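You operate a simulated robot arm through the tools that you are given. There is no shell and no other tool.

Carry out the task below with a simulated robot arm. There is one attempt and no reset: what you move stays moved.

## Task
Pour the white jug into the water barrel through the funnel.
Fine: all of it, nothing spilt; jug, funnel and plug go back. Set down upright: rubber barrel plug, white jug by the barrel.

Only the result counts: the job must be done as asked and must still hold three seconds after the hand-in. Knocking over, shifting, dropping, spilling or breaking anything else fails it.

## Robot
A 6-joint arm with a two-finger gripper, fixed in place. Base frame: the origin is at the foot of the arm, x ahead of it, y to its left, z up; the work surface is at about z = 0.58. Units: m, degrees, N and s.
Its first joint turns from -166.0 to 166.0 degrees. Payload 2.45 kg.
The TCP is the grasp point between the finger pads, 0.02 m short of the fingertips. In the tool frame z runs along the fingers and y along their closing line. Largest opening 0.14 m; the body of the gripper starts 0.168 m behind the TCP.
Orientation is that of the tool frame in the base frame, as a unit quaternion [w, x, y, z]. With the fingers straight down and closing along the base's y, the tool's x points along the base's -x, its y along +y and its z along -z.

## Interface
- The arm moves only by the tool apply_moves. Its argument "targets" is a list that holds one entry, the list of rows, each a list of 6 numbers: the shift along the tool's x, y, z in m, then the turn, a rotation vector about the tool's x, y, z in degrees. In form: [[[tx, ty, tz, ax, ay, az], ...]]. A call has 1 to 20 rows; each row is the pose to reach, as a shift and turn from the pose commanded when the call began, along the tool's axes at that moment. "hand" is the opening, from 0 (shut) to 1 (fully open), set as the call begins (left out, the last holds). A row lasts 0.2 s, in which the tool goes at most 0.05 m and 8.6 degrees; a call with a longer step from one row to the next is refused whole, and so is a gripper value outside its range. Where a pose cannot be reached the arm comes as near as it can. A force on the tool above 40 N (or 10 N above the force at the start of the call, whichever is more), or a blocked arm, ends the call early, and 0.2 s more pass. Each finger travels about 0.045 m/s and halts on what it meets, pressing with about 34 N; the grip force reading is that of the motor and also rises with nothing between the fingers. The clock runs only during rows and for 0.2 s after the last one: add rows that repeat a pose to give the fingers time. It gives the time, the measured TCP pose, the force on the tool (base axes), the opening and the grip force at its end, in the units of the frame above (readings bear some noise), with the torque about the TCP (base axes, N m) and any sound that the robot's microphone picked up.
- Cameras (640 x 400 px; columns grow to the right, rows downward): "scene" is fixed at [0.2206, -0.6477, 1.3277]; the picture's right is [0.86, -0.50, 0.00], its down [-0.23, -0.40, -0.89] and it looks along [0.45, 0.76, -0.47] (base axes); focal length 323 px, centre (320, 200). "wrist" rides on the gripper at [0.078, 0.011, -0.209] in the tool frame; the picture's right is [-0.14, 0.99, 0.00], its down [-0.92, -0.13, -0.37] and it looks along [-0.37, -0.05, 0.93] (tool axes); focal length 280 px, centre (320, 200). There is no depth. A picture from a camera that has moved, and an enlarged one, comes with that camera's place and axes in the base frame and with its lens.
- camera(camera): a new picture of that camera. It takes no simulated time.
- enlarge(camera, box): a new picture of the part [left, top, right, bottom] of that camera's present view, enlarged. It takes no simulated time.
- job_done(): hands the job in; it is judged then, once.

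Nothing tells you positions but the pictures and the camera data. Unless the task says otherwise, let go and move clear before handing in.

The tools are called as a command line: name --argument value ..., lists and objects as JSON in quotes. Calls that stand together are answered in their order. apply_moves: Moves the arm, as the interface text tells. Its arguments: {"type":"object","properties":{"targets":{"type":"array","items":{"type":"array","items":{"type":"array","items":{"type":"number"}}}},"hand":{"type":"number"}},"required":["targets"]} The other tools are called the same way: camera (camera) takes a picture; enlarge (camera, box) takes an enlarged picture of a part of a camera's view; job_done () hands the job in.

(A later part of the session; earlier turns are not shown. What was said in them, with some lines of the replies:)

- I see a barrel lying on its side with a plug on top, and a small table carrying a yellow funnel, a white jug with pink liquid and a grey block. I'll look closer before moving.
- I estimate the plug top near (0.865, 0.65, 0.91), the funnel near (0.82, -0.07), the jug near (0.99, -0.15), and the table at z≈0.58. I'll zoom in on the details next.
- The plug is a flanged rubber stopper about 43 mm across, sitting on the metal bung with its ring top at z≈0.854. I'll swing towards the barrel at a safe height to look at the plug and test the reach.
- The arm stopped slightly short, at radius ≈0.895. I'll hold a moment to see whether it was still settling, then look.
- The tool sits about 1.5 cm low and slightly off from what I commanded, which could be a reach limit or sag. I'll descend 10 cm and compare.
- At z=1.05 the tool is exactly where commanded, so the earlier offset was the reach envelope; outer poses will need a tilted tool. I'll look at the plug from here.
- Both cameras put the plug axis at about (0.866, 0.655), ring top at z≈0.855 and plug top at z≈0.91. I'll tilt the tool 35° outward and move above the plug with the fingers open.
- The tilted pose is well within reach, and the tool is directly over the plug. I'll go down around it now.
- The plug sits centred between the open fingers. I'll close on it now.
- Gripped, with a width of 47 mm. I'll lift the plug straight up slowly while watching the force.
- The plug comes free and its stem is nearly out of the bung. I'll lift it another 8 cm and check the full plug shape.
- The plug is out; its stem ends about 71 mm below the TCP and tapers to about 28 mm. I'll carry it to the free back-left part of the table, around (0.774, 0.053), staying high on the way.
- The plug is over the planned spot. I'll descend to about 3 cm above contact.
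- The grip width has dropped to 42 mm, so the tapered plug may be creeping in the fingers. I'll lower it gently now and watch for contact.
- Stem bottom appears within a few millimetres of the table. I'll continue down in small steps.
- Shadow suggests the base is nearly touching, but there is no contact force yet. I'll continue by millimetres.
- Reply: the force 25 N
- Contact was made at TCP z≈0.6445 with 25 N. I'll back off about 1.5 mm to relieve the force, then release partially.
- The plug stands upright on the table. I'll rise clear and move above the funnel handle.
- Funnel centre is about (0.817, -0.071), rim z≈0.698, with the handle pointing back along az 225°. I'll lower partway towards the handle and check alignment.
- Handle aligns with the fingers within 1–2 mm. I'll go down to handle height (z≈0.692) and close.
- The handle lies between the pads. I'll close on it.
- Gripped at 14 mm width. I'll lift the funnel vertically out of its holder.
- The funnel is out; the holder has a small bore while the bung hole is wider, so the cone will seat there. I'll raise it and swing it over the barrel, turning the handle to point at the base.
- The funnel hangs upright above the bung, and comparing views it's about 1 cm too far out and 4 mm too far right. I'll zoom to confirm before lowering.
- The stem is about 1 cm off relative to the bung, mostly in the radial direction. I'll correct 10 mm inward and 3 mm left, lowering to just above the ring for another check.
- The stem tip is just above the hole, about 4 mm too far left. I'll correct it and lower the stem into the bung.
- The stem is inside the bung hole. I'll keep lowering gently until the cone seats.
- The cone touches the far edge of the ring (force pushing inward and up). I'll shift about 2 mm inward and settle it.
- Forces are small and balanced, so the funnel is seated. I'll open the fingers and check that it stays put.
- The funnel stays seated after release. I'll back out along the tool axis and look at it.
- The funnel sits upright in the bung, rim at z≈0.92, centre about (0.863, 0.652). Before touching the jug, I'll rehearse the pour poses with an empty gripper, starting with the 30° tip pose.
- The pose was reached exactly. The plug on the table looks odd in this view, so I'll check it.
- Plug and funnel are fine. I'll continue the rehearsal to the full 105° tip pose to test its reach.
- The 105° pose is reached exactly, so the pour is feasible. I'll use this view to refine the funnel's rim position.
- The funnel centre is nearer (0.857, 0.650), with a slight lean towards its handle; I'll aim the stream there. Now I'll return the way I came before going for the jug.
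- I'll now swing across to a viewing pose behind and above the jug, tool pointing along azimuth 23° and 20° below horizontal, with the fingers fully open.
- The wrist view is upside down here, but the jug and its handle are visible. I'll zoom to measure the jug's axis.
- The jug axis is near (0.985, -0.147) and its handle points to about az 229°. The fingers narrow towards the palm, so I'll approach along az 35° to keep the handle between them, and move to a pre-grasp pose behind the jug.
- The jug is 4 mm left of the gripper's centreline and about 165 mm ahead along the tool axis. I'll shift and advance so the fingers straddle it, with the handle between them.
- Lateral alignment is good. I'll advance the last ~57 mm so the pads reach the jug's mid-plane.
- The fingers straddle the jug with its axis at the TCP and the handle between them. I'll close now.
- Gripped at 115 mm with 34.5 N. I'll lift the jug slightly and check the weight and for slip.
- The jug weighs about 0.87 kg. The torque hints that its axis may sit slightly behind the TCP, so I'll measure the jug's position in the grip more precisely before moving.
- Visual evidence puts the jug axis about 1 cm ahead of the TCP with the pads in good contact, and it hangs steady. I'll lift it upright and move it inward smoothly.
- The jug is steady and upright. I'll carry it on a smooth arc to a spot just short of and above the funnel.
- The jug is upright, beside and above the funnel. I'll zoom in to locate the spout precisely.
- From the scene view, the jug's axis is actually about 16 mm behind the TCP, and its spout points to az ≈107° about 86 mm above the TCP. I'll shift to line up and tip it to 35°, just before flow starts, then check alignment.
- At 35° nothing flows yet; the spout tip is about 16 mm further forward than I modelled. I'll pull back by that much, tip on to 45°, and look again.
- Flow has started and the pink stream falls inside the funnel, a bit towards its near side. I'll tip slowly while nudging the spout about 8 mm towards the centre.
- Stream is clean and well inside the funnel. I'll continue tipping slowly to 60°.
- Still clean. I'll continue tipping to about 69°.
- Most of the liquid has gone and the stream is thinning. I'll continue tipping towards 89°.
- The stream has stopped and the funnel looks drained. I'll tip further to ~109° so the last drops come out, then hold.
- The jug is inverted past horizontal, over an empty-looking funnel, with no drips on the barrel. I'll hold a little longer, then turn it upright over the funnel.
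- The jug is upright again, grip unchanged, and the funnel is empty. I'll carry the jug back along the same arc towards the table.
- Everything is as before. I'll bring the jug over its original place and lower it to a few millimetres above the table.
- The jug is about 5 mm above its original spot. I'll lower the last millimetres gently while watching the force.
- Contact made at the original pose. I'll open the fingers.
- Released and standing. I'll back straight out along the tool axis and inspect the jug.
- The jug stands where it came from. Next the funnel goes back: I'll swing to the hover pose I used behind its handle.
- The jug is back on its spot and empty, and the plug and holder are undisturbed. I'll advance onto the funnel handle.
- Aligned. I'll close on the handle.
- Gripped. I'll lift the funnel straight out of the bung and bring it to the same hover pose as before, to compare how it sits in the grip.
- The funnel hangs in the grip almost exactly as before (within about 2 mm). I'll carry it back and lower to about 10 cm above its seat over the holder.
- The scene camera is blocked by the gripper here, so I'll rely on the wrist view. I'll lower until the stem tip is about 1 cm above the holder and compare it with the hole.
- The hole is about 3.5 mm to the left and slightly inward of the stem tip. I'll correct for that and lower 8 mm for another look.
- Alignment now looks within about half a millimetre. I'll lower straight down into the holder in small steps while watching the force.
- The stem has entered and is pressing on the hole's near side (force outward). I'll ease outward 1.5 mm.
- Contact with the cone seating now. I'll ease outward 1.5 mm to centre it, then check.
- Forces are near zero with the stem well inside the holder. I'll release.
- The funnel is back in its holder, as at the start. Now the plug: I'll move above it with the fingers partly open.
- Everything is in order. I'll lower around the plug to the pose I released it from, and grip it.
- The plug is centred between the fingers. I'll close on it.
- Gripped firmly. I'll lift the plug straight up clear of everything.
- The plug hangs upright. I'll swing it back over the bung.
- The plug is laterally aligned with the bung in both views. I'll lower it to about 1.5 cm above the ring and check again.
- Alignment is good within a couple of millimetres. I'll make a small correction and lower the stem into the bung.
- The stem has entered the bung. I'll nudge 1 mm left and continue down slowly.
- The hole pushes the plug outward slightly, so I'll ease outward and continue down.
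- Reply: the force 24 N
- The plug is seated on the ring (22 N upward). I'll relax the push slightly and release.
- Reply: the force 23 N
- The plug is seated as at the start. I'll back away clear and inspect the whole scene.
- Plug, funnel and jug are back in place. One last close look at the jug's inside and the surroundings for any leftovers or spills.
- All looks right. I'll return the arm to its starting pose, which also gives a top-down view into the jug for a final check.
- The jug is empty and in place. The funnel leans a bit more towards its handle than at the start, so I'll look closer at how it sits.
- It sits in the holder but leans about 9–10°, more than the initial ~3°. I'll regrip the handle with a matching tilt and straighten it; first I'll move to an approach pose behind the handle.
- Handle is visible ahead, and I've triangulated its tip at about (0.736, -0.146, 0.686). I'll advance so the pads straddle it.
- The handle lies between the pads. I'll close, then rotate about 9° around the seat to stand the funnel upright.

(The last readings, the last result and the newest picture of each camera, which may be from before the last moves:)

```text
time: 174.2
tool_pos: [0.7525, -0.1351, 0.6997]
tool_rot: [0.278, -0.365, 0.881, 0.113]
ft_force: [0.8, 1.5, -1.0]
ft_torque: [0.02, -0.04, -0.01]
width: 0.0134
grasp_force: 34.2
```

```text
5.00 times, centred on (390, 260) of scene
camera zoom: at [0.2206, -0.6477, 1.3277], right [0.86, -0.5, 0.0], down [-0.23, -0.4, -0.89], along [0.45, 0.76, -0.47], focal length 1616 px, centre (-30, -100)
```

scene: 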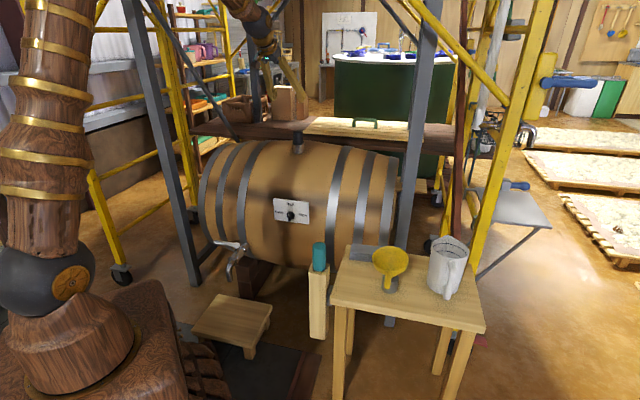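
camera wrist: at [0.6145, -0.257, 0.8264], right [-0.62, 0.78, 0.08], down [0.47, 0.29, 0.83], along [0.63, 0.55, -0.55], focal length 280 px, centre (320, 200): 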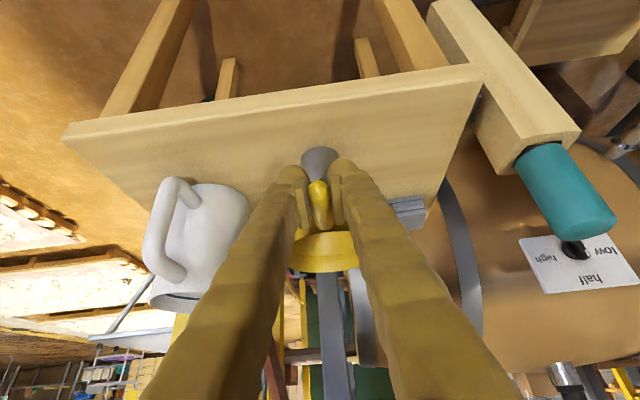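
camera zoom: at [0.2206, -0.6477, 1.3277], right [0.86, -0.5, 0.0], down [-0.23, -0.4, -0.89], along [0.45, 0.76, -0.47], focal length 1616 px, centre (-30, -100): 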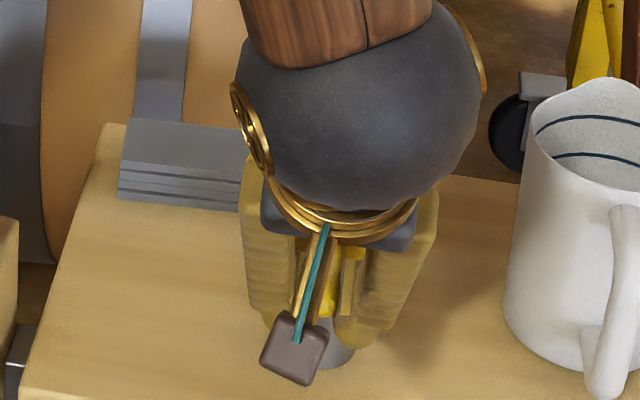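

The tool is now at the original gripping pose, but about 8 mm higher. I'll lower gently until the cone seats.

apply_moves --targets '[[[0.0012, 0, 0.0016, 0, 0, 0], [0.0023, 0, 0.0033, 0, 0, 0], [0.0023, 0, 0.0033, 0, 0, 0]]]' --hand 0

```text
time: 175.0
tool_pos: [0.7526, -0.1361, 0.6952]
tool_rot: [0.279, -0.364, 0.881, 0.113]
ft_force: [1.4, 1.2, 2.2]
ft_torque: [0.19, -0.26, -0.04]
width: 0.0134
grasp_force: 34.0
```

apply_moves --targets '[[[0.0006, 0, 0.0008, 0, 0, 0], [0.0006, 0, 0.0008, 0, 0, 0]]]' --hand 0

camera --camera "wrist"

```text
time: 175.6
tool_pos: [0.7526, -0.1356, 0.6935]
tool_rot: [0.278, -0.365, 0.881, 0.113]
ft_force: [3.3, 1.9, 5.3]
ft_torque: [0.48, -0.47, -0.04]
width: 0.013
grasp_force: 34.5
```

```text
taken
camera wrist: at [0.6142, -0.2568, 0.8213], right [-0.62, 0.78, 0.08], down [0.47, 0.29, 0.83], along [0.63, 0.55, -0.55], focal length 280 px, centre (320, 200)
```

wrist: 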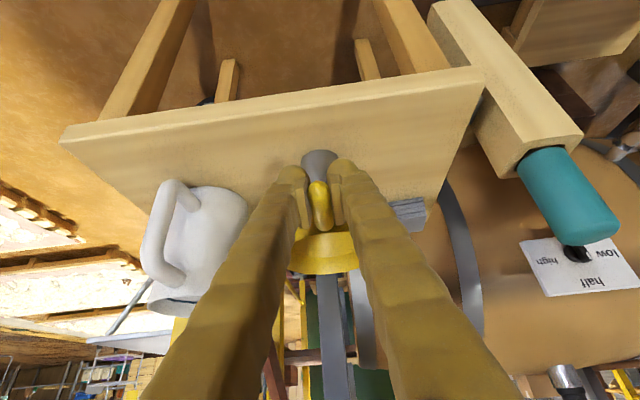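

The cone is resting on its seat (5 N). I'll release now and check how it stands.

apply_moves --targets '[[[0, 0, 0, 0, 0, 0], [0, 0, 0, 0, 0, 0], [0, 0, 0, 0, 0, 0], [0, 0, 0, 0, 0, 0]]]' --hand 0.45

apply_moves --targets '[[[0, 0, -0.02, 0, 0, 0], [0, 0, -0.05, 0, 0, 0], [0, 0, -0.09, 0, 0, 0], [0, 0, -0.13, 0, 0, 0], [-0.03, 0, -0.165, 0, 0, 0], [-0.06, 0, -0.2, 0, 0, 0], [-0.06, 0, -0.2, 0, 0, 0]]]' --hand 0.5

enlarge --camera "scene" --box '[360, 235, 420, 300]'

camera --camera "wrist"

```text
time: 176.6
tool_pos: [0.7536, -0.1359, 0.6944]
tool_rot: [0.278, -0.365, 0.881, 0.114]
ft_force: [0.3, -0.9, 0.4]
ft_torque: [-0.01, -0.06, -0.02]
width: 0.0628
grasp_force: 0.1
```

```text
time: 178.2
tool_pos: [0.7077, -0.1823, 0.8914]
tool_rot: [0.279, -0.365, 0.881, 0.114]
ft_force: [-0.2, -0.4, 0.2]
ft_torque: [0.03, -0.03, 0.0]
width: 0.0701
grasp_force: 0.0
```

```text
6.15 times, centred on (390, 268) of scene
camera zoom: at [0.2206, -0.6477, 1.3277], right [0.86, -0.5, 0.0], down [-0.23, -0.4, -0.89], along [0.45, 0.76, -0.47], focal length 1989 px, centre (-111, -215)
```

zoom: 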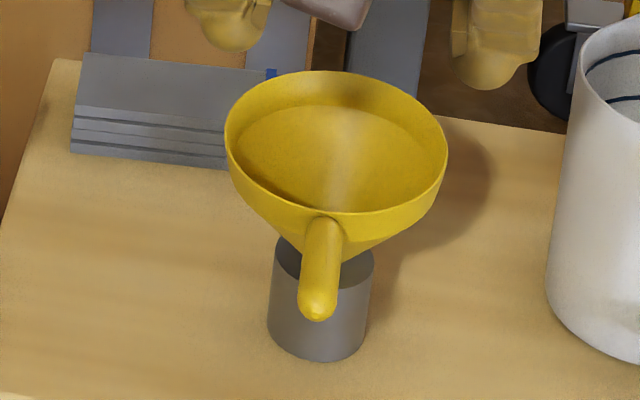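

```text
taken
camera wrist: at [0.5676, -0.3035, 1.0181], right [-0.62, 0.78, 0.08], down [0.47, 0.29, 0.83], along [0.63, 0.55, -0.55], focal length 280 px, centre (320, 200)
```

wrist: 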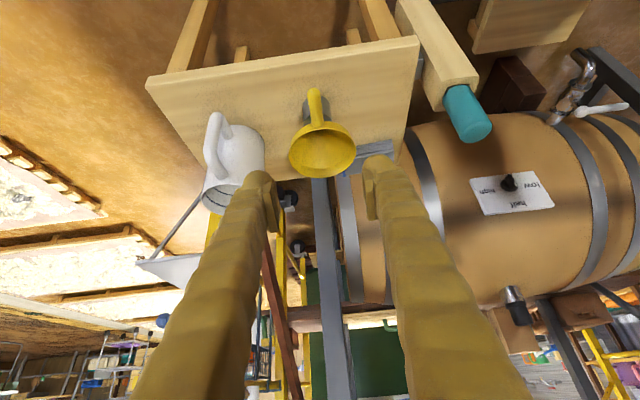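

The funnel now stands just as it did at the start. I'll raise the arm clear and do one last overall check.

apply_moves --targets '[[[-0.023, 0, -0.0328, 0, 0, 0], [-0.046, 0, -0.0655, 0, 0, 0], [-0.0691, 0, -0.0983, 0, 0, 0], [-0.0921, 0, -0.131, 0, 0, 0], [-0.1151, 0, -0.1638, 0, 0, 0], [-0.1151, 0, -0.1638, 0, 0, 0], [-0.1151, 0, -0.1638, 0, 0, 0], [-0.1151, 0, -0.1638, 0, 0, 0]]]' --hand 1

camera --camera "scene"

enlarge --camera "scene" --box '[320, 220, 500, 340]'

enlarge --camera "scene" --box '[270, 115, 330, 165]'

```text
time: 180.0
tool_pos: [0.7072, -0.1789, 1.0917]
tool_rot: [0.278, -0.364, 0.882, 0.114]
ft_force: [0.4, 0.1, 0.3]
ft_torque: [-0.01, -0.01, 0.0]
width: 0.14
grasp_force: 0.1
```

```text
taken
```

scene: 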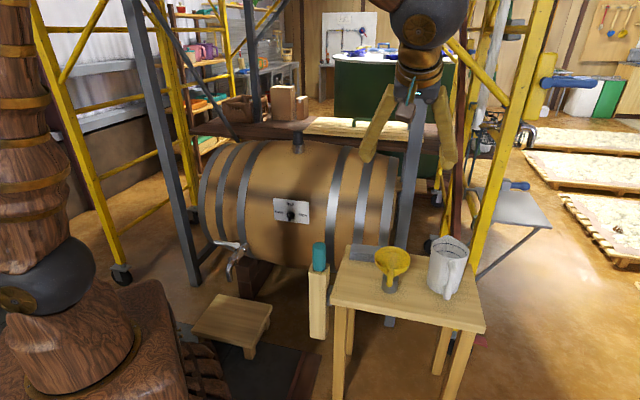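

```text
3.33 times, centred on (410, 280) of scene
camera zoom: at [0.2206, -0.6477, 1.3277], right [0.86, -0.5, 0.0], down [-0.23, -0.4, -0.89], along [0.45, 0.76, -0.47], focal length 1078 px, centre (20, -67)
```

zoom: 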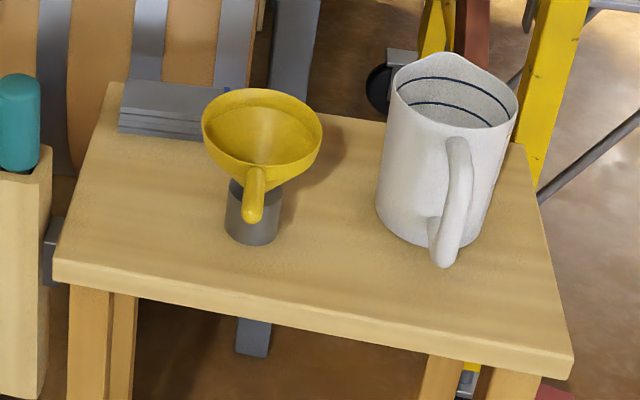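

```text
8.00 times, centred on (300, 140) of scene
camera zoom: at [0.2206, -0.6477, 1.3277], right [0.86, -0.5, 0.0], down [-0.23, -0.4, -0.89], along [0.45, 0.76, -0.47], focal length 2586 px, centre (480, 680)
```

zoom: 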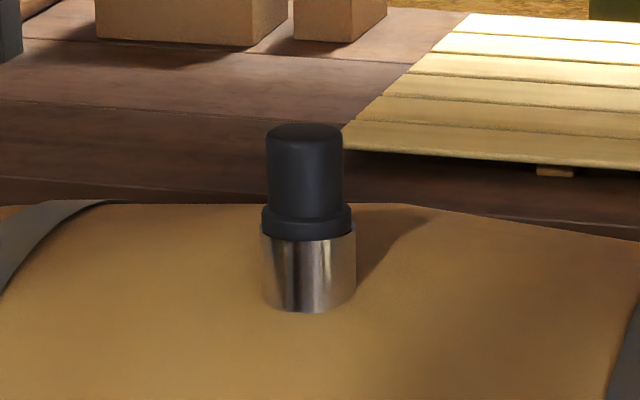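

The jug is empty and back on its spot, the funnel stands in its holder, and the plug is seated upright in the bung. I see no spills, and the arm is clear with nothing held, so I'm handing in.

job_done

```text
The job is handed in.
```

The white jug has been emptied into the water barrel through the funnel, and the job is handed in. I saw no spills in the final pictures.

- **Jug:** it is back on the table within a few millimetres of where it started, upright. Seen from above, no liquid is visible inside.
- **Funnel:** it is back in its holder. It first settled with a lean of about 9–10°, so I regripped it and straightened it; it now sits as it did at the start.
- **Plug:** it stood upright on the table during the pour, and is now seated upright in the barrel's bung again.

The arm is clear of everything with the gripper open.
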